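You operate a simulated robot arm through the tools that you are given. There is no shell and no other tool.

You run a simulated two-armed robot. Do the job below in one go: nothing can be reset, and whatever is moved stays where it is left.

JOB
Put one of the white fuses from the red cabinet top on top of the orange bolts box. Then open the top red cabinet drawer, put the fuse from the red cabinet top inside and shut the drawer again. Then open the sealer table drawer, take the small empty reel on the top of the lift deck and put it away in the inside of the sealer table drawer and shut the drawer again. Then take the small white spool labelled "L-83" from the top of the sealer table and leave it on the long grey table top. Then fetch the grey glove box and set it in the round grey bin. Then open the middle lint drawer. Do these in the order given. Set down upright: fuse, small white spool, grey glove box.

It is judged by the outcome, as a careful person would: the job done as asked, and still so three seconds after it is handed in. It fails if anything else is knocked over, pushed out of place, dropped, spilled or broken.

ROBOT AND FRAMES
Two 6-joint arms with two-finger grippers on one trunk, on a base that moves. Base frame: it is fixed to the floor where the robot stands at the start and does not move with it; the origin is under the middle of the robot, x ahead of it, y to its left, z up. Readings come in m, rad, newtons and seconds.
The left shoulder is at the start at [0.03, 0.178, 0.963], the right one opposite. With the tool pointing down near the work surface each hand reaches from about 0.1 to 0.82 m from the robot's upright axis, wherever it stands, measured 20 degrees to its own side. Places, roughly: bolts box [-0.25, -3.25, 1]; fuse [-0.5, -3, 1]; grey glove box [-8.25, -2, 1]; inside of the sealer table drawer [-8, -1.8, 0.7]; long grey table top [-5.7, -3, 0.8]; middle lint drawer [-6.2, 0.7, 0.5]; round grey bin (24x24x27 cm) [-8.4, -2, 1]; sealer table drawer [-8, -1.6, 0.7]; small empty reel (6x6x3 cm) [-12.4, 2.1, 0.6]; small white spool [-7.25, -2.25, 1]; top red cabinet drawer [-0.4, -2.9, 0.8]; top red cabinet drawer inside [-0.3, -2.9, 0.7]; white fuse [-0.25, -2.75, 1]. Payload 2.54 kg a hand.
Tool frame (each hand has its own): the origin (TCP) lies between the finger pads and is the grasp point; the fingertips stand 0.03 m ahead of it; z points along the fingers, y is the line along which they close. The gripper opens to 0.116 m; its body begins 0.095 m behind the TCP.
Orientation is told as [roll, pitch, yaw] about the base's x, y, z axes, in that order, counted from this pose: with the fingers straight down and closing along the base's y, the tool's x points along the base's -x, its y along +y and its z along -z.

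CONTROLS
- The arms move only by the tool servo_tool. It takes "left_commands", "right_commands" or both (then of equal length, played together; a hand with none holds still); each is a list of rows, each a list of 3 entries, a list of its own where there are three numbers: the shift along the base's x, y, z in cm, then the turn, a rotation vector about the base's x, y, z in rad, then the closure in counts, from 0 (fully open) to 255 (shut). In form: [[[tx, ty, tz], [rx, ry, rz], grip], ...]. A call has 1 to 20 rows; each row shifts and turns the commanded pose from where the row before left it. Each row takes 0.2 s and may step no farther than 0.05 m and 0.15 rad from the row before; otherwise, or with a gripper value out of range, the whole call is refused. Where a pose cannot be reached the arm comes as near as it can. A force on the tool above 40 N (or 10 N above the force at the start of the call, whichever is more), or a blocked arm, ends the call early, and 0.2 s more pass. Each finger travels about 0.153 m/s and halts on what it meets, pressing with about 23 N; the grip force reading is that of the motor and also rises with nothing between the fingers. The clock runs only during rows and for 0.2 s after the last one: add rows that do not move to give the fingers time. The reply holds the time, the measured pose of the TCP, the force on the tool along the base axes, the opening and the grip force, in the units named above and with some noise, with the torque about the TCP (base axes, N m) and any sound that the robot's microphone picked up.
- Cameras (640 x 400 px; columns grow to the right, rows downward): "scene" is now at [0.0556, -0.0006, 1.7009]; the picture's right is [-0.01, -1.00, 0.00], its down [-0.62, 0.00, -0.79] and it looks along [0.79, -0.01, -0.62] (base axes); focal length 277 px, centre (320, 200). "left" rides on the left gripper at [0.069, 0.015, -0.122] in its tool frame; the picture's right is [-0.21, 0.98, 0.00], its down [-0.83, -0.18, -0.53] and it looks along [-0.52, -0.11, 0.85] (tool axes); focal length 251 px, centre (320, 200). "right" rides on the right gripper at [0.069, -0.015, -0.122] in its tool frame; the picture's right is [0.21, 0.98, 0.00], its down [-0.83, 0.18, -0.53] and it looks along [-0.52, 0.11, 0.85] (tool axes); focal length 251 px, centre (320, 200). There is no depth. A picture from a camera that has moved, and an enlarged one, comes with that camera's place and axes in the base frame and with its lens.
- camera(camera): a new picture of that camera. The clock stands still meanwhile.
- slide_trunk(by): moves the trunk up (or, below 0, down) by that many m; the arms and the scene camera ride with it, the base frame stays. It gives what a move gives, with no picture.
- drive_base(legs): drives the robot by 1 to 6 legs, each [ahead, left, turn to the left] in m, m and rad, along the robot's own axes; the way and the turn of a leg run together, so that a leg with both is an arc; at most 1.5 m and 3.142 rad a leg. The arms and the cameras ride along, it lands a little off, and it stops where it bumps. It gives what a move gives.
- pan_tilt(pan, tilt): turns the head with the scene camera to pan (to the left, within 2.496 rad either way) and tilt (down, from -0.506 to 1.204), counted from straight ahead of the robot. It gives what a move gives.
- enlarge(camera, box): a new picture of the part [left, top, right, bottom] of that camera's present view, enlarged. The clock stands still meanwhile.
- sign_off(): hands the job in; it is judged then, once.

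Nothing tells you exact positions but the pictures and the camera data. Unless the task says otherwise, let go and move clear before handing in.

The tools are called as a command line: name --argument value ..., lists and objects as JSON in quotes. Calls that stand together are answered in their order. servo_tool: Moves the arms, as the interface text tells. Its arguments: {"type":"object","properties":{"left_commands":{"type":"array","items":{"type":"array"}},"right_commands":{"type":"array","items":{"type":"array"}}},"required":[]} The other tools are called the same way: slide_trunk (by) moves the trunk up or down; drive_base (legs) drives the base; pan_tilt (pan, tilt) turns the head that bears the scene camera; camera (camera) takes a picture; enlarge (camera, box) takes an enlarged picture of a part of a camera's view; sign_off () hands the job in.

At the start:

```text
clock: 0.0
left_position: [0.4548, 0.2315, 1.1811]
left_tcp_rot: [0.001, 0.0, 0.001]
left_force: [0.2, 0.1, -0.2]
left_wrist_torque: [0.0, -0.01, 0.04]
left_grip_width: 0.1161
left_gripper_force: 0.1
right_position: [0.4625, -0.2088, 1.1425]
right_tcp_rot: [-0.001, -0.001, 0.001]
right_force: [-0.4, -0.1, 0.2]
right_wrist_torque: [-0.03, -0.01, 0.03]
right_grip_width: 0.116
right_gripper_force: 0.0
trunk travel left (down, up): [-0.175, 0.365]
robot x, y, heading: [0.0009, -0.0028, 0.003]
head pan, tilt (commanded): [-0.007, 0.667]
```

scene: 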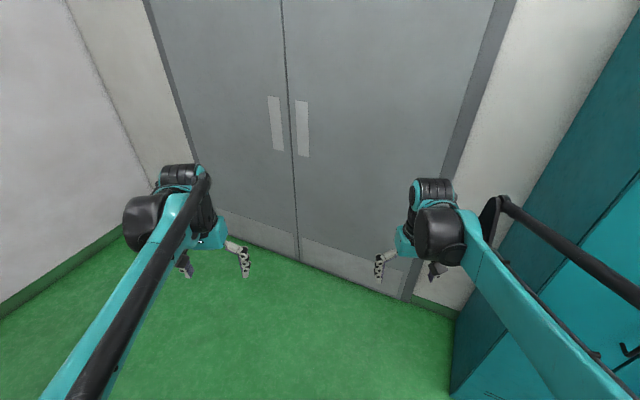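
right: 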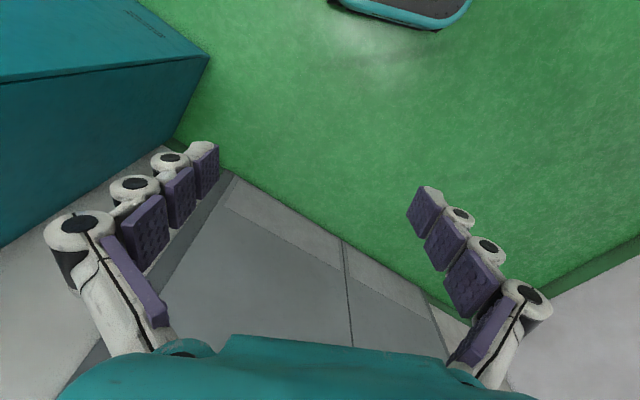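
left: 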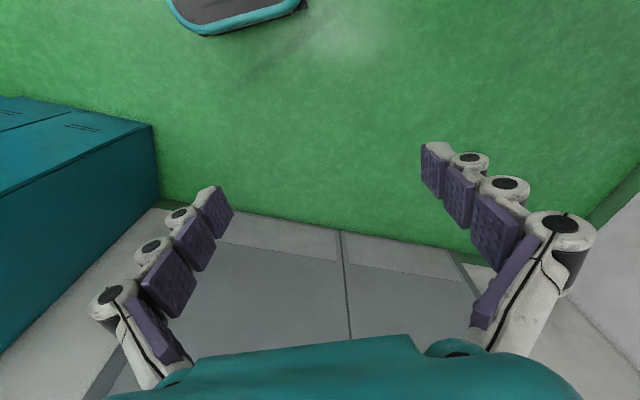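

I see a grey double door ahead and teal lockers to the right; none of the work places are in view yet. I'll look around with the head first to find the way.

pan_tilt --pan -1.57 --tilt 0.4

camera --camera "scene"

pan_tilt --pan -2.49 --tilt 0.4

camera --camera "scene"

pan_tilt --pan 2.49 --tilt 0.4

camera --camera "scene"

```text
clock: 1.6
left_position: [0.4549, 0.233, 1.1809]
left_tcp_rot: [0.0, 0.001, -0.001]
left_force: [0.3, -1.0, -0.3]
left_wrist_torque: [0.0, -0.01, 0.02]
left_grip_width: 0.116
left_gripper_force: 0.1
right_position: [0.4641, -0.2101, 1.1422]
right_tcp_rot: [0.0, 0.001, 0.001]
right_force: [-0.6, -0.2, -0.2]
right_wrist_torque: [-0.01, -0.01, -0.01]
right_grip_width: 0.1159
right_gripper_force: 0.0
trunk travel left (down, up): [-0.175, 0.365]
robot x, y, heading: [0.0013, -0.0022, 0.004]
head pan, tilt (commanded): [-1.571, 0.4]
```

```text
taken
camera scene: at [-0.0305, -0.0926, 1.725], right [-1.0, 0.0, 0.0], down [0.0, 0.39, -0.92], along [0.0, -0.92, -0.39], focal length 277 px, centre (320, 200)
```

scene: 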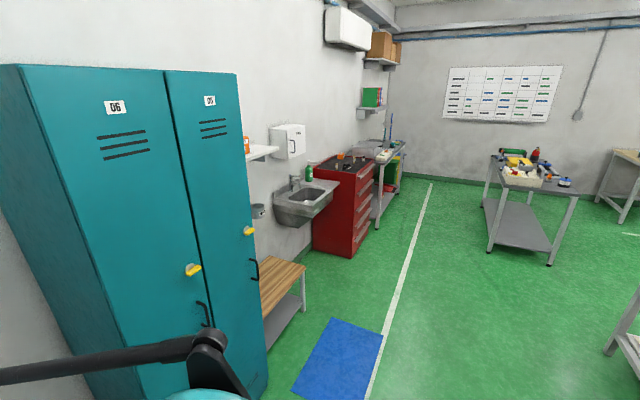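

```text
clock: 2.9
left_position: [0.4537, 0.2315, 1.1802]
left_tcp_rot: [0.001, 0.0, 0.001]
left_force: [0.0, 0.4, -0.3]
left_wrist_torque: [-0.01, -0.01, -0.01]
left_grip_width: 0.1158
left_gripper_force: 0.2
right_position: [0.4639, -0.2094, 1.142]
right_tcp_rot: [0.0, -0.001, -0.001]
right_force: [-0.2, -0.2, -0.2]
right_wrist_torque: [-0.01, -0.04, 0.01]
right_grip_width: 0.1163
right_gripper_force: 0.1
trunk travel left (down, up): [-0.175, 0.365]
robot x, y, heading: [0.0036, -0.0002, 0.001]
head pan, tilt (commanded): [-2.491, 0.4]
```

```text
taken
camera scene: at [-0.1042, -0.0562, 1.725], right [-0.61, 0.8, 0.0], down [0.31, 0.24, -0.92], along [-0.73, -0.56, -0.39], focal length 277 px, centre (320, 200)
```

scene: 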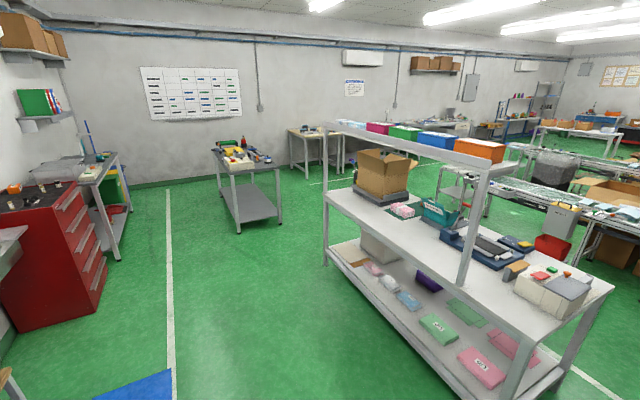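

```text
clock: 6.8
left_position: [0.4548, 0.2312, 1.1805]
left_tcp_rot: [0.0, -0.001, -0.001]
left_force: [0.1, 0.1, -0.2]
left_wrist_torque: [0.01, 0.01, 0.01]
left_grip_width: 0.1158
left_gripper_force: 0.0
right_position: [0.4638, -0.2101, 1.1428]
right_tcp_rot: [-0.001, 0.0, -0.001]
right_force: [0.6, -0.3, 0.2]
right_wrist_torque: [-0.02, 0.05, -0.01]
right_grip_width: 0.1164
right_gripper_force: 0.2
trunk travel left (down, up): [-0.175, 0.365]
robot x, y, heading: [0.0014, -0.0026, -0.002]
head pan, tilt (commanded): [2.491, 0.4]
```

```text
taken
camera scene: at [-0.1042, 0.0562, 1.725], right [0.61, 0.8, 0.0], down [0.31, -0.24, -0.92], along [-0.73, 0.56, -0.39], focal length 277 px, centre (320, 200)
```

scene: 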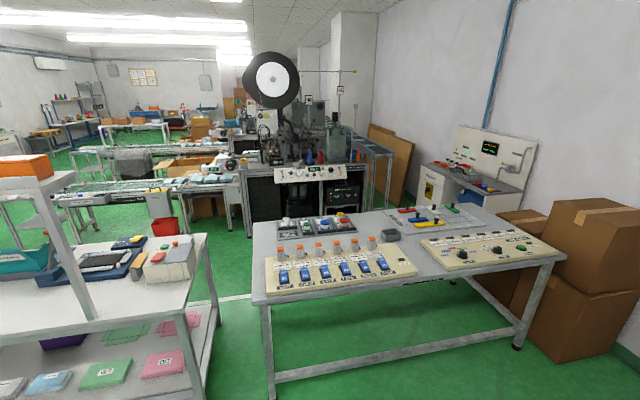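

The room is turned about 0.44 rad clockwise from my base frame. The red cabinet stands on the right-hand wall near [-0.5, -2.95], and its drawers face the aisle. I'll back off a little, square up to that wall and strafe right towards the cabinet.

drive_base --legs '[[-0.2, 0, 0], [0, 0, -0.44], [0, -1.3, 0]]'

pan_tilt --pan -0.9 --tilt 0.5

camera --camera "scene"

```text
clock: 15.8
left_position: [-0.2615, -1.1634, 1.1813]
left_tcp_rot: [0.001, 0.0, -0.453]
left_force: [0.9, 0.0, 0.3]
left_wrist_torque: [0.04, 0.01, 0.0]
left_grip_width: 0.1161
left_gripper_force: 0.0
right_position: [-0.4464, -1.5649, 1.1428]
right_tcp_rot: [0.001, 0.001, -0.451]
right_force: [-0.6, -0.7, 0.1]
right_wrist_torque: [0.01, -0.01, 0.0]
right_grip_width: 0.1159
right_gripper_force: 0.1
trunk travel left (down, up): [-0.175, 0.365]
robot x, y, heading: [-0.7724, -1.175, -0.448]
head pan, tilt (commanded): [2.491, 0.4]
```

```text
clock: 18.7
left_position: [-0.2623, -1.1635, 1.1801]
left_tcp_rot: [0.0, -0.001, -0.452]
left_force: [0.0, 0.7, 0.0]
left_wrist_torque: [0.04, -0.01, 0.0]
left_grip_width: 0.116
left_gripper_force: 0.0
right_position: [-0.4458, -1.5648, 1.1437]
right_tcp_rot: [0.001, 0.0, -0.449]
right_force: [-0.2, -0.1, 0.6]
right_wrist_torque: [0.04, 0.06, 0.01]
right_grip_width: 0.1159
right_gripper_force: 0.1
trunk travel left (down, up): [-0.175, 0.365]
robot x, y, heading: [-0.7696, -1.1755, -0.453]
head pan, tilt (commanded): [-0.901, 0.499]
```

```text
taken
camera scene: at [-0.7793, -1.2496, 1.7158], right [-0.98, -0.22, 0.0], down [-0.1, 0.47, -0.88], along [0.19, -0.86, -0.48], focal length 277 px, centre (320, 200)
```

scene: 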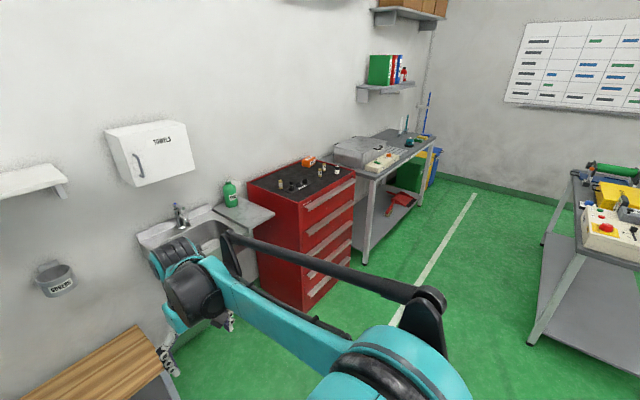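

The red cabinet with small items on its black top is now in view. I'll enlarge it to work out its position and angle.

enlarge --camera "scene" --box '[220, 130, 380, 230]'

```text
4.00 times, centred on (300, 180) of scene
camera zoom: at [-0.7793, -1.2496, 1.7158], right [-0.98, -0.22, 0.0], down [-0.1, 0.47, -0.88], along [0.19, -0.86, -0.48], focal length 1106 px, centre (400, 280)
```

zoom: 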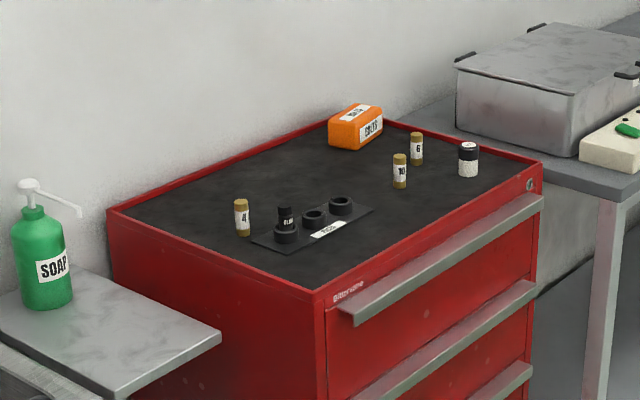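

Three gold-capped fuses are marked 4, 10 and 6, with a dark jar, a die board and the orange bolts box; the cabinet front is centred near [-0.50, -2.82]. I'll move square in front of it and look closer.

drive_base --legs '[[0, -1.36, 0.012], [0.22, 0, 0]]'

pan_tilt --pan 0.0 --tilt 0.75

camera --camera "scene"

enlarge --camera "scene" --box '[200, 120, 440, 270]'

```text
clock: 26.8
left_position: [-0.6511, -2.4806, 1.1809]
left_tcp_rot: [-0.001, -0.002, -0.445]
left_force: [1.0, 1.0, 0.2]
left_wrist_torque: [0.05, 0.02, 0.0]
left_grip_width: 0.1162
left_gripper_force: 0.0
right_position: [-0.8342, -2.8833, 1.1426]
right_tcp_rot: [0.0, 0.002, -0.447]
right_force: [0.0, -0.1, -0.9]
right_wrist_torque: [0.02, 0.01, -0.01]
right_grip_width: 0.1161
right_gripper_force: 0.0
trunk travel left (down, up): [-0.175, 0.365]
robot x, y, heading: [-1.1648, -2.4962, -0.45]
head pan, tilt (commanded): [-0.901, 0.499]
```

```text
clock: 28.0
left_position: [-0.6548, -2.4805, 1.182]
left_tcp_rot: [-0.001, -0.001, -0.447]
left_force: [1.2, -0.4, -0.1]
left_wrist_torque: [0.01, 0.02, -0.02]
left_grip_width: 0.116
left_gripper_force: 0.2
right_position: [-0.835, -2.8841, 1.1429]
right_tcp_rot: [-0.001, -0.001, -0.447]
right_force: [0.1, -0.7, -0.1]
right_wrist_torque: [0.0, -0.01, -0.03]
right_grip_width: 0.1161
right_gripper_force: 0.1
trunk travel left (down, up): [-0.175, 0.365]
robot x, y, heading: [-1.1661, -2.4924, -0.445]
head pan, tilt (commanded): [0.0, 0.75]
```

```text
taken
camera scene: at [-1.1165, -2.5162, 1.6939], right [-0.43, -0.9, 0.0], down [-0.61, 0.3, -0.73], along [0.66, -0.32, -0.68], focal length 277 px, centre (320, 200)
```

scene: 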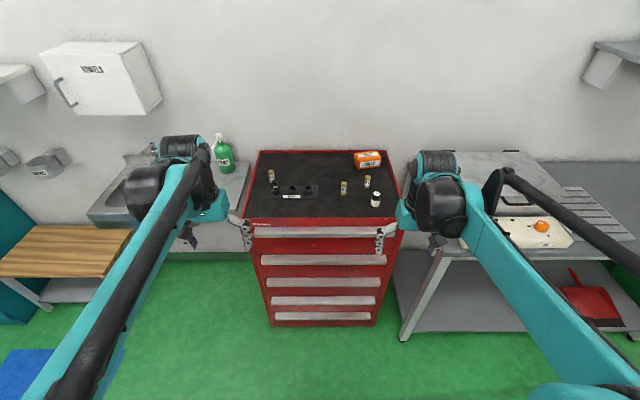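

```text
2.67 times, centred on (320, 195) of scene
camera zoom: at [-1.1165, -2.5162, 1.6939], right [-0.43, -0.9, 0.0], down [-0.61, 0.3, -0.73], along [0.66, -0.32, -0.68], focal length 738 px, centre (320, 213)
```

zoom: 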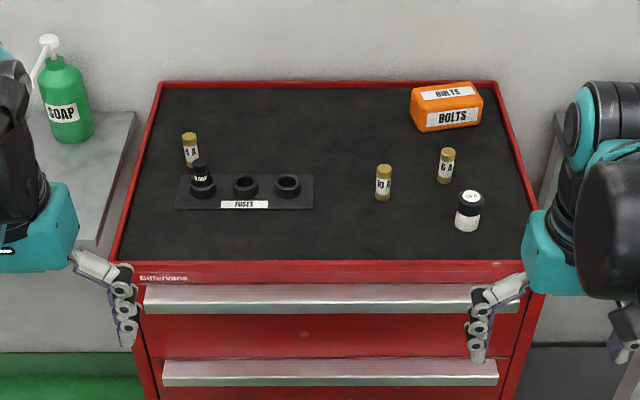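

A rack labelled "FUSES" holds one black item, and three labelled cylinders stand loose. I'll zoom in to tell them apart.

enlarge --camera "scene" --box '[260, 160, 324, 200]'

enlarge --camera "scene" --box '[330, 170, 394, 210]'

enlarge --camera "scene" --box '[340, 145, 388, 175]'

```text
10.00 times, centred on (292, 180) of scene
camera zoom: at [-1.1165, -2.5162, 1.6939], right [-0.43, -0.9, 0.0], down [-0.61, 0.3, -0.73], along [0.66, -0.32, -0.68], focal length 2766 px, centre (600, 400)
```

zoom: 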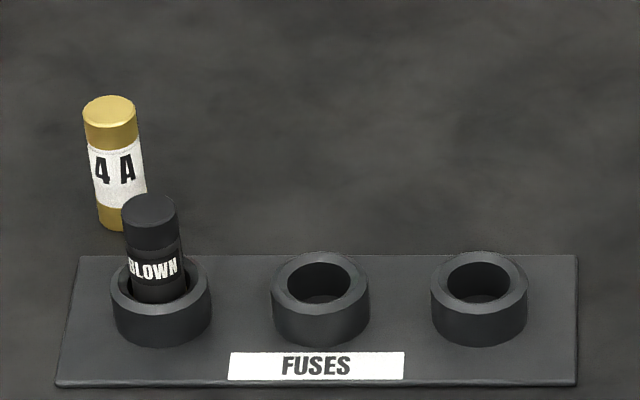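

```text
10.00 times, centred on (362, 190) of scene
camera zoom: at [-1.1165, -2.5162, 1.6939], right [-0.43, -0.9, 0.0], down [-0.61, 0.3, -0.73], along [0.66, -0.32, -0.68], focal length 2766 px, centre (-100, 300)
```

zoom: 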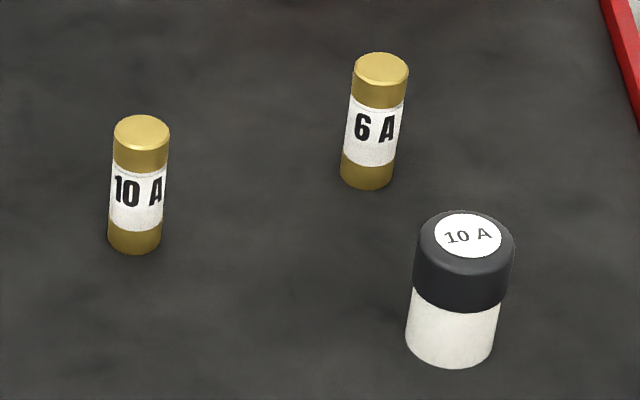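

```text
13.33 times, centred on (364, 160) of scene
camera zoom: at [-1.1165, -2.5162, 1.6939], right [-0.43, -0.9, 0.0], down [-0.61, 0.3, -0.73], along [0.66, -0.32, -0.68], focal length 3688 px, centre (-267, 733)
```

zoom: 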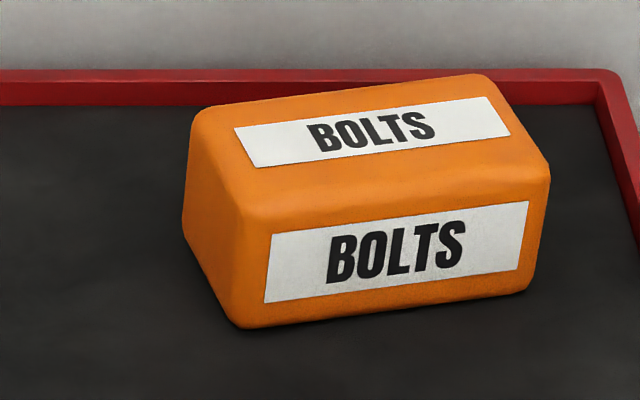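

The three slim white fuses are 4A, 10A and 6A. The wider black-capped "10 A" at about [-0.50, -3.05] must be the separate "fuse" for the drawer. The bolts box top is near [-0.26, -3.17, 0.99]; I'll drive forward so my right hand can reach it, watching for a bump.

drive_base --legs '[[0.32, 0, 0]]'

pan_tilt --pan -0.15 --tilt 0.95

camera --camera "scene"

camera --camera "right"

```text
clock: 30.1
left_position: [-0.3677, -2.6172, 1.1806]
left_tcp_rot: [0.001, 0.0, -0.448]
left_force: [0.3, 0.0, 0.2]
left_wrist_torque: [0.05, 0.05, 0.01]
left_grip_width: 0.1156
left_gripper_force: 0.0
right_position: [-0.5497, -3.0199, 1.1428]
right_tcp_rot: [0.001, 0.0, -0.446]
right_force: [0.7, -0.8, 0.9]
right_wrist_torque: [0.02, -0.01, -0.04]
right_grip_width: 0.1158
right_gripper_force: 0.0
trunk travel left (down, up): [-0.175, 0.365]
robot x, y, heading: [-0.8792, -2.6319, -0.445]
head pan, tilt (commanded): [0.0, 0.75]
```

```text
clock: 30.8
left_position: [-0.3694, -2.6166, 1.1812]
left_tcp_rot: [0.0, 0.0, -0.446]
left_force: [0.2, 0.4, 0.4]
left_wrist_torque: [0.04, -0.05, -0.02]
left_grip_width: 0.1161
left_gripper_force: 0.0
right_position: [-0.5512, -3.0189, 1.1439]
right_tcp_rot: [0.0, 0.001, -0.445]
right_force: [-1.0, -0.2, -0.2]
right_wrist_torque: [0.02, -0.02, -0.02]
right_grip_width: 0.1159
right_gripper_force: 0.0
trunk travel left (down, up): [-0.175, 0.365]
robot x, y, heading: [-0.8763, -2.6291, -0.451]
head pan, tilt (commanded): [-0.15, 0.949]
```

```text
taken
camera scene: at [-0.8462, -2.6575, 1.6784], right [-0.56, -0.83, 0.0], down [-0.67, 0.46, -0.58], along [0.48, -0.33, -0.81], focal length 277 px, centre (320, 200)
```

scene: 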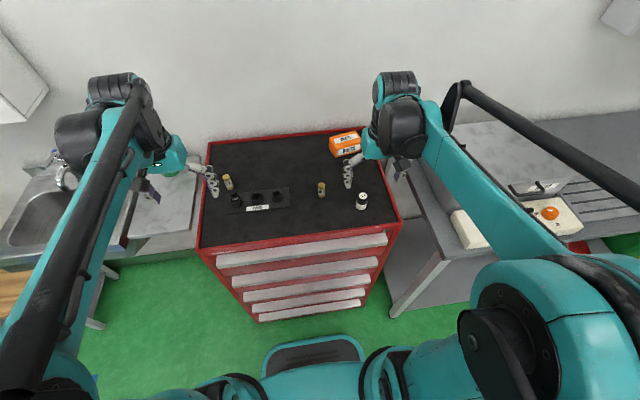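

```text
taken
camera right: at [-0.6202, -3.0029, 1.265], right [0.23, 0.97, 0.0], down [0.82, -0.19, 0.53], along [0.52, -0.12, -0.85], focal length 251 px, centre (320, 200)
```

right: 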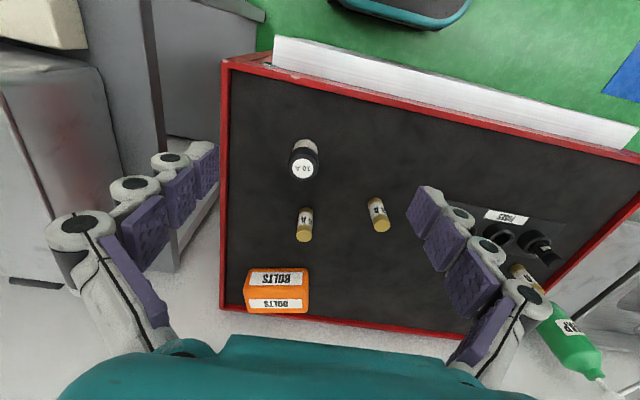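

The right wrist camera puts the 10A fuse base at about [-0.398, -2.968] and shows it clear of everything. I'll move the right hand above it, stay high and check again.

servo_tool --right_commands '[[[3.85, 1.28, 0], [0, 0, 0], 0], [[3.85, 1.28, 0], [0, 0, 0], 0], [[3.85, 1.28, 0], [0, 0, 0], 0], [[3.85, 1.28, 0], [0, 0, 0], 0], [[0, 0, -4], [0, 0, 0], 0], [[0, 0, -4], [0, 0, 0], 0], [[0, 0, 0], [0, 0, 0], 0]]'

camera --camera "right"

```text
clock: 32.4
left_position: [-0.3691, -2.6174, 1.1809]
left_tcp_rot: [0.0, 0.0, -0.447]
left_force: [-1.3, -0.2, 0.3]
left_wrist_torque: [0.02, -0.03, 0.04]
left_grip_width: 0.1163
left_gripper_force: 0.0
right_position: [-0.3967, -2.9649, 1.0606]
right_tcp_rot: [-0.001, 0.0, -0.444]
right_force: [-0.9, 0.2, 0.1]
right_wrist_torque: [-0.02, -0.04, -0.01]
right_grip_width: 0.1161
right_gripper_force: 0.0
trunk travel left (down, up): [-0.175, 0.365]
robot x, y, heading: [-0.8833, -2.6252, -0.45]
head pan, tilt (commanded): [-0.15, 0.949]
```

```text
taken
camera right: at [-0.4664, -2.9492, 1.183], right [0.23, 0.97, 0.0], down [0.82, -0.19, 0.53], along [0.52, -0.12, -0.85], focal length 251 px, centre (320, 200)
```

right: 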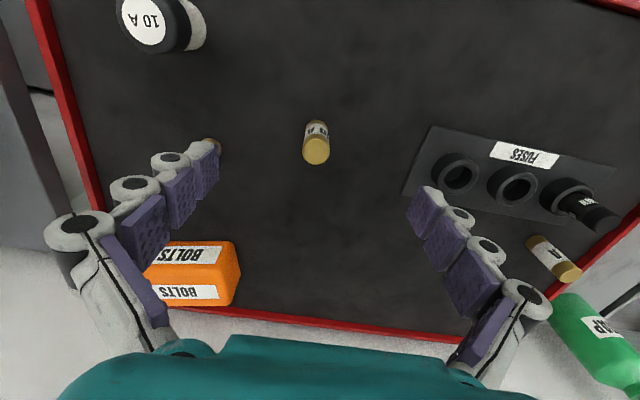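

The 10A fuse lies almost exactly on the tool axis, about 3 mm off. I'll correct that, lower until the pads are around the fuse body, and close.

servo_tool --right_commands '[[[-0.07, -0.3, -3], [0, 0, 0], 0], [[0, 0, -3], [0, 0, 0], 0], [[0, 0, -2.2], [0, 0, 0], 0], [[0, 0, 0], [0, 0, 0], 0], [[0, 0, 0], [0, 0, 0], 130], [[0, 0, 0], [0, 0, 0], 255], [[0, 0, 0], [0, 0, 0], 255], [[0, 0, 0], [0, 0, 0], 255], [[0, 0, 0], [0, 0, 0], 255]]'

camera --camera "right"

```text
clock: 34.4
left_position: [-0.3679, -2.6174, 1.18]
left_tcp_rot: [-0.001, 0.001, -0.446]
left_force: [0.3, -0.8, 0.8]
left_wrist_torque: [0.0, 0.01, 0.02]
left_grip_width: 0.1159
left_gripper_force: 0.0
right_position: [-0.3977, -2.9693, 0.9809]
right_tcp_rot: [0.002, 0.0, -0.446]
right_force: [0.2, -0.8, -1.3]
right_wrist_torque: [-0.01, 0.0, -0.02]
right_grip_width: 0.0207
right_gripper_force: 23.6
trunk travel left (down, up): [-0.175, 0.365]
robot x, y, heading: [-0.8799, -2.6307, -0.445]
head pan, tilt (commanded): [-0.15, 0.949]
```

```text
taken
camera right: at [-0.4672, -2.9533, 1.1025], right [0.23, 0.97, 0.0], down [0.82, -0.19, 0.53], along [0.52, -0.12, -0.85], focal length 251 px, centre (320, 200)
```

right: 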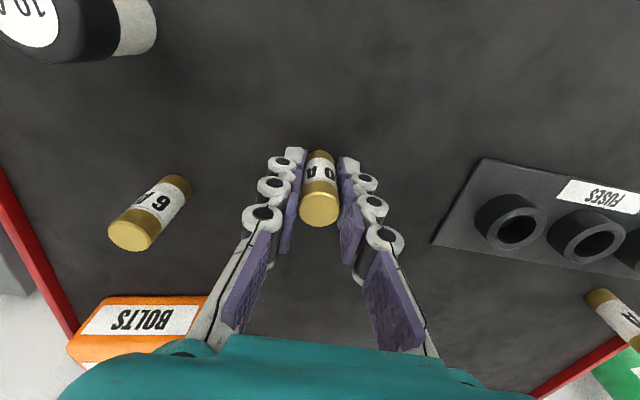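

The fuse is gripped at 0.0207 m, upright. I'll lift it and carry it over the bolts box, checking that the reach holds.

servo_tool --right_commands '[[[0, 0, 3], [0, 0, 0], 255], [[0, 0, 4.5], [0, 0, 0], 255], [[0, 0, 4.5], [0, 0, 0], 255], [[2.2, -3.3, 0], [0, 0, 0], 255], [[2.2, -3.3, 0], [0, 0, 0], 255], [[2.2, -3.3, 0], [0, 0, 0], 255], [[2.2, -3.3, 0], [0, 0, 0], 255], [[2.2, -3.3, 0], [0, 0, 0], 255], [[2.3, -3.3, 0], [0, 0, 0], 255], [[0, 0, 0], [0, 0, 0], 255], [[0, 0, 0], [0, 0, 0], 255]]'

camera --camera "right"

camera --camera "scene"

```text
clock: 36.8
left_position: [-0.3684, -2.6164, 1.1795]
left_tcp_rot: [0.001, -0.001, -0.447]
left_force: [-0.6, -0.4, 0.5]
left_wrist_torque: [0.04, 0.04, 0.01]
left_grip_width: 0.1159
left_gripper_force: 0.1
right_position: [-0.2748, -3.1639, 1.0947]
right_tcp_rot: [0.0, 0.0, -0.447]
right_force: [0.5, -1.3, -1.4]
right_wrist_torque: [0.04, 0.01, 0.01]
right_grip_width: 0.0205
right_gripper_force: 22.6
right hand out of reach, approached as far as the arm can: row 9
trunk travel left (down, up): [-0.175, 0.365]
robot x, y, heading: [-0.8748, -2.6303, -0.443]
head pan, tilt (commanded): [-0.15, 0.949]
```

```text
taken
camera right: at [-0.3442, -3.1491, 1.2162], right [0.23, 0.97, 0.0], down [0.82, -0.19, 0.53], along [0.52, -0.12, -0.85], focal length 251 px, centre (320, 200)
```

right: 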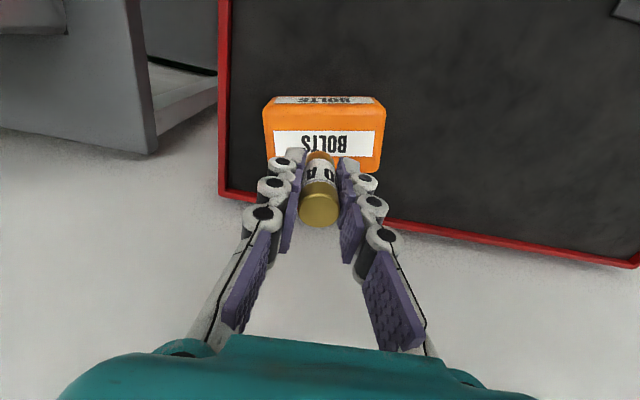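

```text
taken
camera scene: at [-0.8449, -2.6588, 1.6783], right [-0.56, -0.83, 0.0], down [-0.67, 0.46, -0.58], along [0.48, -0.33, -0.81], focal length 277 px, centre (320, 200)
```

scene: 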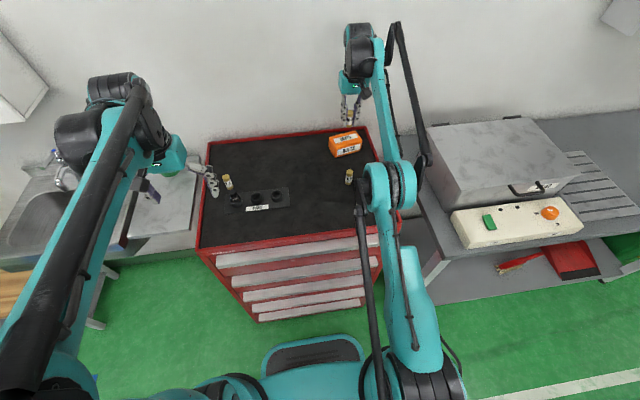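

The hand is at its reach limit, but the TCP is already within about 7 mm of the box top's centre, and lowering should add reach. I'll come down slowly while watching the force.

servo_tool --right_commands '[[[0, 0, -2], [0, 0, 0], 255], [[0, 0, -2], [0, 0, 0], 255], [[0, 0, -0.5], [0, 0, 0], 255], [[0, 0, 0], [0, 0, 0], 255]]'

camera --camera "right"

enlarge --camera "scene" --box '[300, 80, 396, 160]'

```text
clock: 37.8
left_position: [-0.3685, -2.6166, 1.1804]
left_tcp_rot: [-0.001, 0.0, -0.445]
left_force: [0.6, -0.2, -0.1]
left_wrist_torque: [0.02, 0.04, 0.02]
left_grip_width: 0.1159
left_gripper_force: 0.0
right_position: [-0.2742, -3.1634, 1.0519]
right_tcp_rot: [-0.001, 0.001, -0.446]
right_force: [0.5, 0.6, -0.5]
right_wrist_torque: [0.01, -0.01, 0.02]
right_grip_width: 0.0204
right_gripper_force: 23.1
trunk travel left (down, up): [-0.175, 0.365]
robot x, y, heading: [-0.8789, -2.6323, -0.449]
head pan, tilt (commanded): [-0.15, 0.949]
```

```text
taken
camera right: at [-0.344, -3.1476, 1.1737], right [0.23, 0.97, 0.0], down [0.82, -0.19, 0.53], along [0.52, -0.12, -0.85], focal length 251 px, centre (320, 200)
```

right: 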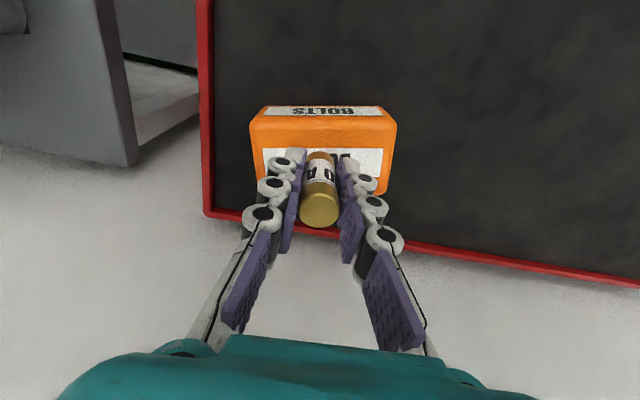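

```text
5.00 times, centred on (348, 120) of scene
camera zoom: at [-0.8457, -2.6579, 1.6783], right [-0.56, -0.83, 0.0], down [-0.67, 0.46, -0.58], along [0.48, -0.33, -0.81], focal length 1383 px, centre (180, 600)
```

zoom: 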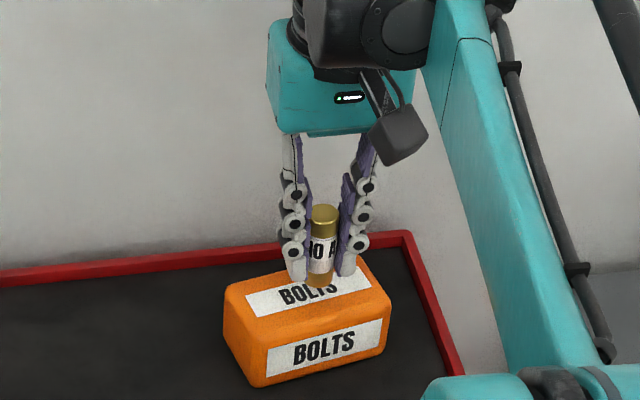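

The fuse hangs just above the "BOLTS" top label, well centred. I'll step down a few millimetres at a time until contact shows.

servo_tool --right_commands '[[[0, 0, -0.4], [0, 0, 0], 255], [[0, 0, -0.4], [0, 0, 0], 255], [[0, 0, 0], [0, 0, 0], 255]]'

enlarge --camera "scene" --box '[320, 110, 368, 150]'

```text
clock: 38.6
left_position: [-0.3688, -2.6164, 1.1795]
left_tcp_rot: [0.002, 0.0, -0.448]
left_force: [-0.1, 0.5, -0.7]
left_wrist_torque: [0.01, -0.02, 0.02]
left_grip_width: 0.1161
left_gripper_force: 0.0
right_position: [-0.2738, -3.1628, 1.0446]
right_tcp_rot: [-0.001, -0.001, -0.446]
right_force: [0.5, 0.2, 0.0]
right_wrist_torque: [-0.01, -0.01, 0.02]
right_grip_width: 0.0206
right_gripper_force: 22.9
trunk travel left (down, up): [-0.175, 0.365]
robot x, y, heading: [-0.8767, -2.6296, -0.454]
head pan, tilt (commanded): [-0.15, 0.949]
```

```text
10.00 times, centred on (344, 130) of scene
camera zoom: at [-0.8457, -2.6578, 1.6783], right [-0.56, -0.83, 0.0], down [-0.67, 0.46, -0.58], along [0.48, -0.33, -0.81], focal length 2766 px, centre (80, 900)
```

zoom: 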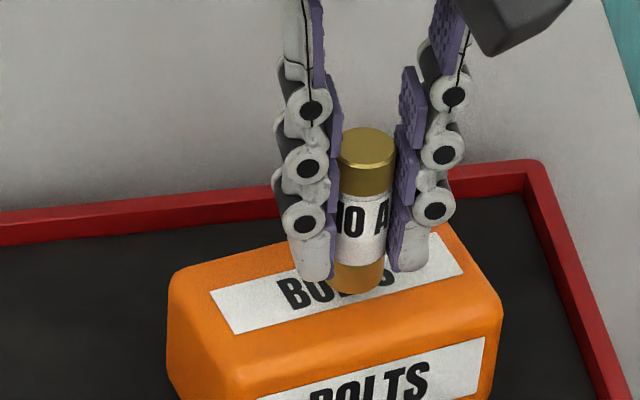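

Nearly down, and no contact force yet. A few more small steps.

servo_tool --right_commands '[[[0, 0, -0.3], [0, 0, 0], 255], [[0, 0, -0.3], [0, 0, 0], 255], [[0, 0, 0], [0, 0, 0], 255]]'

enlarge --camera "scene" --box '[320, 110, 368, 150]'

```text
clock: 39.4
left_position: [-0.3681, -2.6158, 1.18]
left_tcp_rot: [-0.001, -0.001, -0.446]
left_force: [0.5, -0.2, 0.0]
left_wrist_torque: [0.0, 0.0, -0.02]
left_grip_width: 0.1159
left_gripper_force: 0.0
right_position: [-0.2745, -3.1629, 1.0372]
right_tcp_rot: [0.0, 0.0, -0.444]
right_force: [-0.6, -0.5, 0.2]
right_wrist_torque: [-0.02, 0.02, 0.02]
right_grip_width: 0.0206
right_gripper_force: 23.1
trunk travel left (down, up): [-0.175, 0.365]
robot x, y, heading: [-0.8802, -2.6304, -0.445]
head pan, tilt (commanded): [-0.15, 0.949]
```

```text
10.00 times, centred on (344, 130) of scene
camera zoom: at [-0.8457, -2.6578, 1.6783], right [-0.56, -0.83, 0.0], down [-0.67, 0.46, -0.58], along [0.48, -0.33, -0.81], focal length 2766 px, centre (80, 900)
```

zoom: 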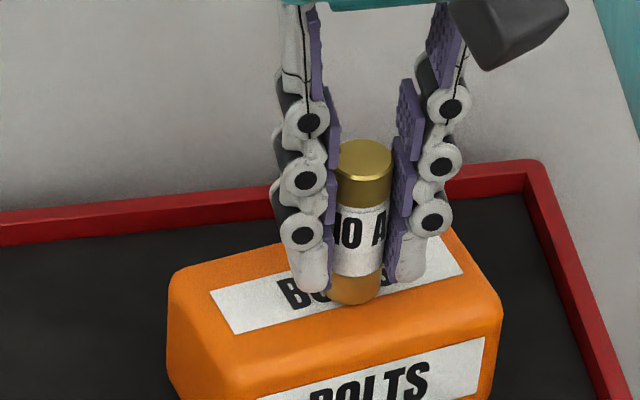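

Still no contact. I'll nudge slightly forward towards the top's centre and keep stepping down.

servo_tool --right_commands '[[[0.4, -0.1, 0], [0, 0, 0], 255], [[0, 0, -0.2], [0, 0, 0], 255], [[0, 0, -0.2], [0, 0, 0], 255], [[0, 0, 0], [0, 0, 0], 255]]'

enlarge --camera "scene" --box '[320, 110, 368, 150]'

```text
clock: 40.4
left_position: [-0.3692, -2.6166, 1.1809]
left_tcp_rot: [-0.002, 0.002, -0.446]
left_force: [-0.3, -0.4, 0.1]
left_wrist_torque: [-0.02, -0.01, 0.02]
left_grip_width: 0.1158
left_gripper_force: 0.0
right_position: [-0.2704, -3.1634, 1.036]
right_tcp_rot: [0.0, -0.003, -0.446]
right_force: [4.5, -2.2, 11.8]
right_wrist_torque: [-0.08, -0.19, -0.02]
right_grip_width: 0.0205
right_gripper_force: 22.9
trunk travel left (down, up): [-0.175, 0.365]
robot x, y, heading: [-0.8784, -2.6277, -0.445]
head pan, tilt (commanded): [-0.15, 0.949]
```

```text
10.00 times, centred on (344, 130) of scene
camera zoom: at [-0.8464, -2.657, 1.6785], right [-0.56, -0.83, 0.0], down [-0.67, 0.46, -0.58], along [0.48, -0.33, -0.81], focal length 2766 px, centre (80, 900)
```

zoom: 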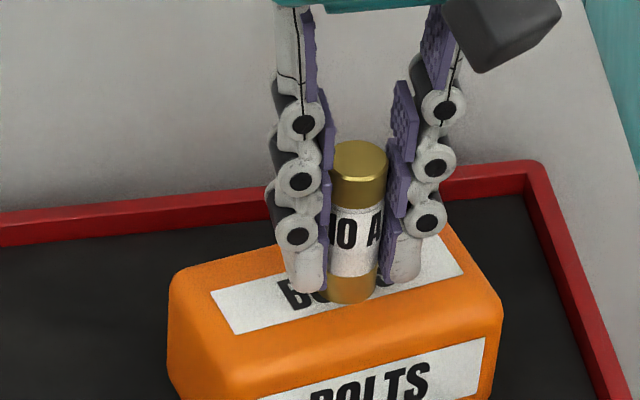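

Contact: about 12 N upward, and the fuse is standing on the box. I'll ease up 1 mm to relax it, open gently and look.

servo_tool --right_commands '[[[-0.05, 0.02, -0.0], [0, 0, 0], 255], [[0, 0, 0.1], [0, 0, 0], 255], [[0, 0, 0], [0, 0, 0], 200], [[0, 0, 0], [0, 0, 0], 170], [[0, 0, 0], [0, 0, 0], 140], [[0, 0, 0], [0, 0, 0], 140]]'

enlarge --camera "scene" --box '[320, 110, 368, 150]'

camera --camera "right"

```text
clock: 41.8
left_position: [-0.3683, -2.6179, 1.1808]
left_tcp_rot: [-0.001, 0.0, -0.447]
left_force: [0.0, 0.4, 0.0]
left_wrist_torque: [-0.01, 0.0, 0.01]
left_grip_width: 0.1161
left_gripper_force: 0.1
right_position: [-0.2712, -3.1642, 1.0357]
right_tcp_rot: [0.0, -0.001, -0.445]
right_force: [-0.6, -0.6, -0.2]
right_wrist_torque: [-0.02, 0.01, 0.02]
right_grip_width: 0.0522
right_gripper_force: 0.0
trunk travel left (down, up): [-0.175, 0.365]
robot x, y, heading: [-0.8752, -2.6347, -0.449]
head pan, tilt (commanded): [-0.15, 0.949]
```

```text
10.00 times, centred on (344, 130) of scene
camera zoom: at [-0.8458, -2.6577, 1.6783], right [-0.56, -0.83, 0.0], down [-0.67, 0.46, -0.58], along [0.48, -0.33, -0.81], focal length 2766 px, centre (80, 900)
```

zoom: 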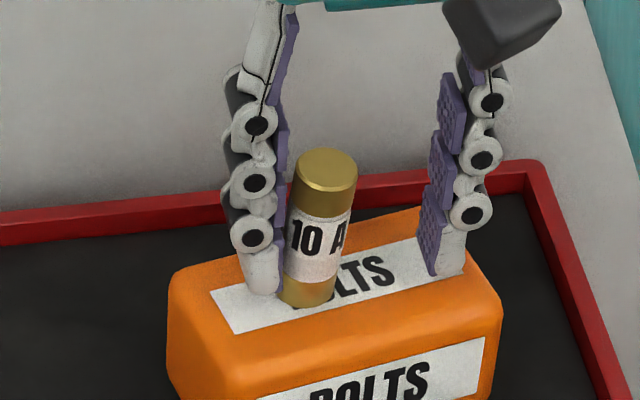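

```text
taken
camera right: at [-0.3399, -3.1482, 1.1574], right [0.23, 0.97, 0.0], down [0.82, -0.19, 0.53], along [0.52, -0.12, -0.85], focal length 251 px, centre (320, 200)
```

right: 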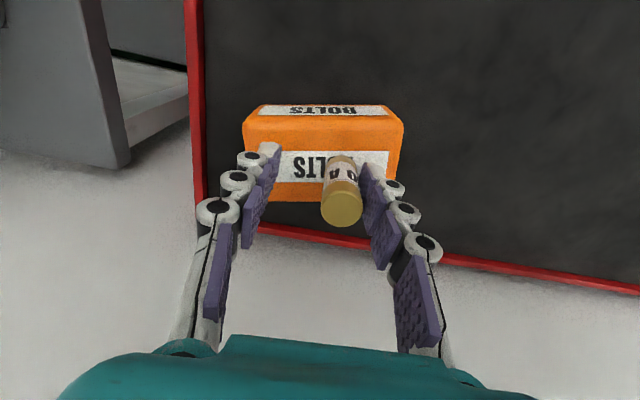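

The fuse followed the left finger as it opened and looks slightly tilted. I'll hold still and zoom in before doing anything else.

servo_tool --right_commands '[[[0, 0, 0], [0, 0, 0], 140], [[0, 0, 0], [0, 0, 0], 140]]'

enlarge --camera "scene" --box '[332, 120, 356, 140]'

enlarge --camera "right" --box '[280, 120, 400, 240]'

```text
clock: 42.4
left_position: [-0.368, -2.6161, 1.1805]
left_tcp_rot: [0.0, 0.0, -0.446]
left_force: [0.2, 0.3, -0.2]
left_wrist_torque: [0.05, -0.04, 0.02]
left_grip_width: 0.116
left_gripper_force: 0.0
right_position: [-0.2711, -3.164, 1.0351]
right_tcp_rot: [-0.001, -0.002, -0.446]
right_force: [-0.5, -0.5, 0.5]
right_wrist_torque: [0.01, -0.04, 0.01]
right_grip_width: 0.0522
right_gripper_force: 0.1
trunk travel left (down, up): [-0.175, 0.365]
robot x, y, heading: [-0.8779, -2.6267, -0.444]
head pan, tilt (commanded): [-0.15, 0.949]
```

```text
16.00 times, centred on (344, 130) of scene
camera zoom: at [-0.8458, -2.6577, 1.6783], right [-0.56, -0.83, 0.0], down [-0.67, 0.46, -0.58], along [0.48, -0.33, -0.81], focal length 4426 px, centre (-64, 1320)
```

zoom: 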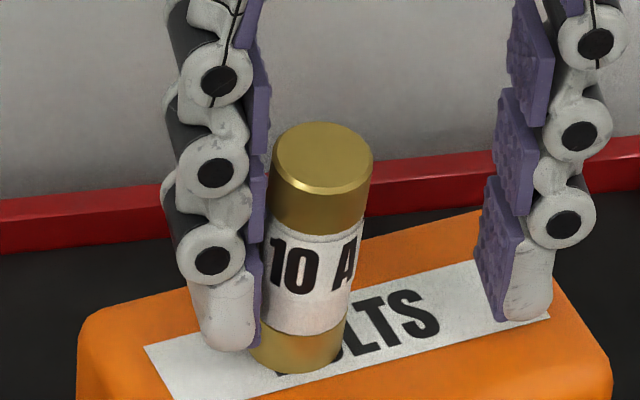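

```text
3.33 times, centred on (340, 180) of right
camera zoom: at [-0.3399, -3.1482, 1.1574], right [0.23, 0.97, 0.0], down [0.82, -0.19, 0.53], along [0.52, -0.12, -0.85], focal length 838 px, centre (253, 267)
```

zoom: 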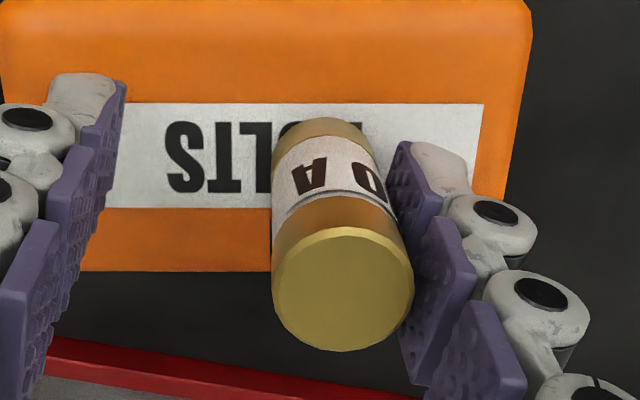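

The fuse is standing on the box, about 15 mm left of where I set it and touching the left finger. I'll open a little more and see whether it stays put.

servo_tool --right_commands '[[[0, 0, 0], [0, 0, 0], 125], [[0, 0, 0], [0, 0, 0], 125]]'

enlarge --camera "scene" --box '[332, 120, 356, 140]'

enlarge --camera "right" --box '[244, 120, 436, 240]'

```text
clock: 43.0
left_position: [-0.3679, -2.6169, 1.1801]
left_tcp_rot: [-0.001, 0.001, -0.447]
left_force: [0.5, -0.5, -0.5]
left_wrist_torque: [0.02, -0.02, 0.01]
left_grip_width: 0.1159
left_gripper_force: 0.1
right_position: [-0.2713, -3.1647, 1.0357]
right_tcp_rot: [-0.001, -0.001, -0.447]
right_force: [-0.2, -0.7, -0.1]
right_wrist_torque: [0.04, 0.01, 0.02]
right_grip_width: 0.0595
right_gripper_force: 0.0
trunk travel left (down, up): [-0.175, 0.365]
robot x, y, heading: [-0.8772, -2.6297, -0.443]
head pan, tilt (commanded): [-0.15, 0.949]
```

```text
16.00 times, centred on (344, 130) of scene
camera zoom: at [-0.8458, -2.6578, 1.6783], right [-0.56, -0.83, 0.0], down [-0.67, 0.46, -0.58], along [0.48, -0.33, -0.81], focal length 4426 px, centre (-64, 1320)
```

zoom: 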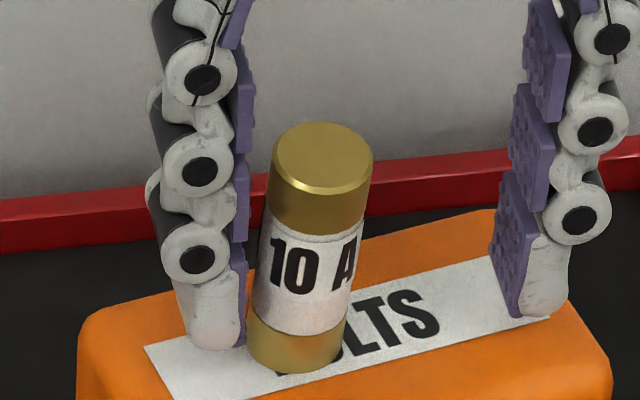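

```text
3.33 times, centred on (340, 180) of right
camera zoom: at [-0.3399, -3.1482, 1.1574], right [0.23, 0.97, 0.0], down [0.82, -0.19, 0.53], along [0.52, -0.12, -0.85], focal length 838 px, centre (253, 267)
```

zoom: 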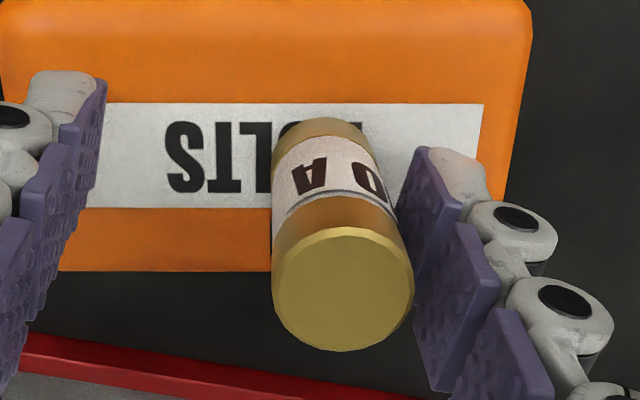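

The fuse stays put, upright and free of both fingers. I'll open a bit more and rise straight up.

servo_tool --right_commands '[[[0, 0, 0], [0, 0, 0], 100], [[0, 0, 0], [0, 0, 0], 100], [[0, 0, 1.5], [0, 0, 0], 100], [[0, 0, 3], [0, 0, 0], 100], [[0, 0, 4], [0, 0, 0], 100], [[0, 0, 4], [0, 0, 0], 60]]'

camera --camera "right"

camera --camera "scene"

```text
clock: 44.4
left_position: [-0.3681, -2.6166, 1.1797]
left_tcp_rot: [-0.001, 0.001, -0.447]
left_force: [0.4, -1.5, -0.8]
left_wrist_torque: [0.03, 0.03, 0.03]
left_grip_width: 0.1159
left_gripper_force: 0.0
right_position: [-0.2808, -3.1567, 1.1243]
right_tcp_rot: [-0.001, 0.001, -0.444]
right_force: [0.0, -1.0, -0.5]
right_wrist_torque: [0.02, 0.05, 0.05]
right_grip_width: 0.0889
right_gripper_force: 0.1
right hand out of reach, approached as far as the arm can: row 5, 6
trunk travel left (down, up): [-0.175, 0.365]
robot x, y, heading: [-0.8774, -2.6285, -0.446]
head pan, tilt (commanded): [-0.15, 0.949]
```

```text
taken
camera right: at [-0.3514, -3.1398, 1.2466], right [0.23, 0.97, 0.0], down [0.82, -0.19, 0.53], along [0.52, -0.12, -0.85], focal length 251 px, centre (320, 200)
```

right: 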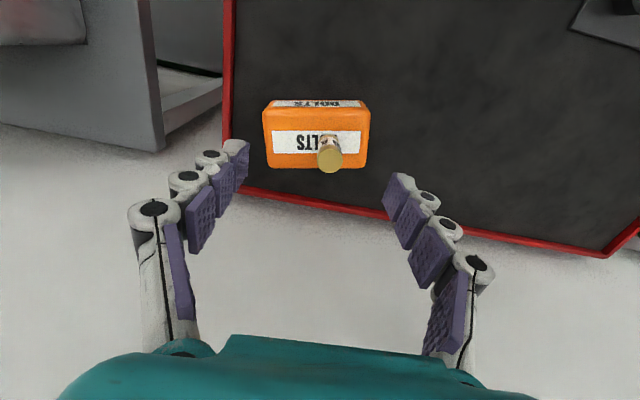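

```text
taken
camera scene: at [-0.8446, -2.6587, 1.6782], right [-0.56, -0.83, 0.0], down [-0.67, 0.46, -0.58], along [0.48, -0.33, -0.81], focal length 277 px, centre (320, 200)
```

scene: 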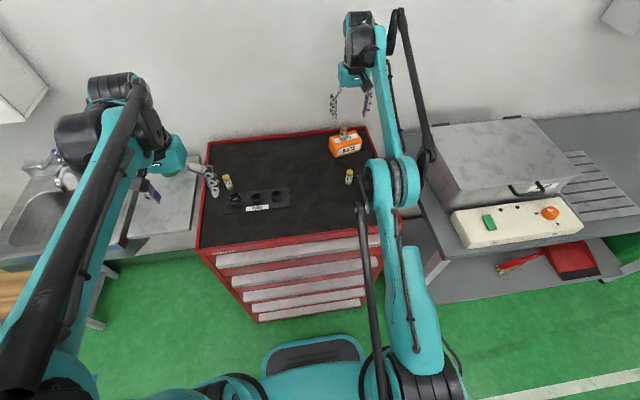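

The fuse stands upright on the bolts box, so the first step is done. Next I'll draw the right hand back, reverse away from the cabinet and study the top drawer's handle.

servo_tool --right_commands '[[[-4, 1.9, 0], [0, 0, 0], 0], [[-4, 1.9, 0], [0, 0, 0], 0], [[-4, 1.9, 0], [0, 0, 0], 0], [[-4, 1.9, 1], [0, 0, 0], 0], [[-4, 1.9, 1], [0, 0, 0], 0], [[-4, 1.9, 1], [0, 0, 0], 0], [[0, 0, 0], [0, 0, 0], 0]]'

drive_base --legs '[[-0.45, 0, 0]]'

pan_tilt --pan 0 --tilt 0.6

enlarge --camera "scene" --box '[220, 150, 420, 275]'

```text
clock: 46.0
left_position: [-0.3676, -2.617, 1.1792]
left_tcp_rot: [-0.001, -0.002, -0.446]
left_force: [0.2, -1.1, -0.4]
left_wrist_torque: [-0.01, 0.02, 0.01]
left_grip_width: 0.1161
left_gripper_force: 0.2
right_position: [-0.5202, -3.041, 1.1521]
right_tcp_rot: [0.0, 0.002, -0.447]
right_force: [0.1, -1.3, -0.4]
right_wrist_torque: [0.06, 0.05, -0.01]
right_grip_width: 0.1159
right_gripper_force: 0.1
trunk travel left (down, up): [-0.175, 0.365]
robot x, y, heading: [-0.8783, -2.6315, -0.44]
head pan, tilt (commanded): [-0.15, 0.949]
```

```text
clock: 48.8
left_position: [-0.7763, -2.4246, 1.1807]
left_tcp_rot: [0.001, -0.002, -0.453]
left_force: [-0.6, -0.4, 0.3]
left_wrist_torque: [0.01, -0.04, 0.01]
left_grip_width: 0.1159
left_gripper_force: 0.0
right_position: [-0.9309, -2.8455, 1.152]
right_tcp_rot: [0.002, -0.001, -0.453]
right_force: [-0.5, 1.0, -0.6]
right_wrist_torque: [-0.01, -0.01, -0.02]
right_grip_width: 0.1159
right_gripper_force: 0.0
trunk travel left (down, up): [-0.175, 0.365]
robot x, y, heading: [-1.2836, -2.4284, -0.456]
head pan, tilt (commanded): [-0.15, 0.949]
```

```text
clock: 49.6
left_position: [-0.7749, -2.4236, 1.1798]
left_tcp_rot: [0.0, -0.001, -0.455]
left_force: [0.3, 0.6, 0.4]
left_wrist_torque: [0.0, 0.01, -0.04]
left_grip_width: 0.1159
left_gripper_force: 0.1
right_position: [-0.9305, -2.8472, 1.1524]
right_tcp_rot: [0.0, -0.002, -0.453]
right_force: [0.2, 0.5, -0.3]
right_wrist_torque: [0.0, 0.01, 0.0]
right_grip_width: 0.1161
right_gripper_force: 0.0
trunk travel left (down, up): [-0.175, 0.365]
robot x, y, heading: [-1.2875, -2.4344, -0.453]
head pan, tilt (commanded): [0.0, 0.6]
```

```text
3.20 times, centred on (320, 212) of scene
camera zoom: at [-1.2331, -2.4591, 1.7066], right [-0.44, -0.9, 0.0], down [-0.51, 0.25, -0.82], along [0.74, -0.36, -0.57], focal length 885 px, centre (320, 160)
```

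zoom: 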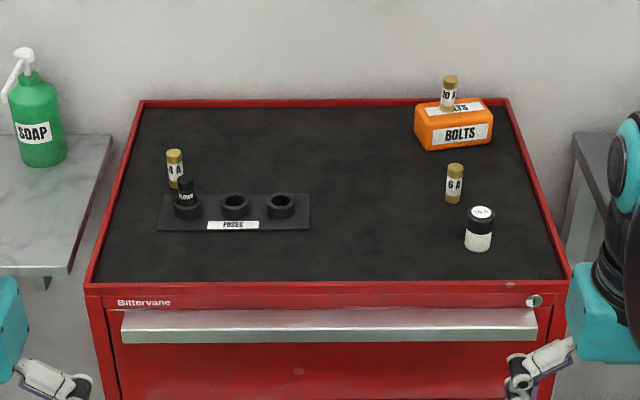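

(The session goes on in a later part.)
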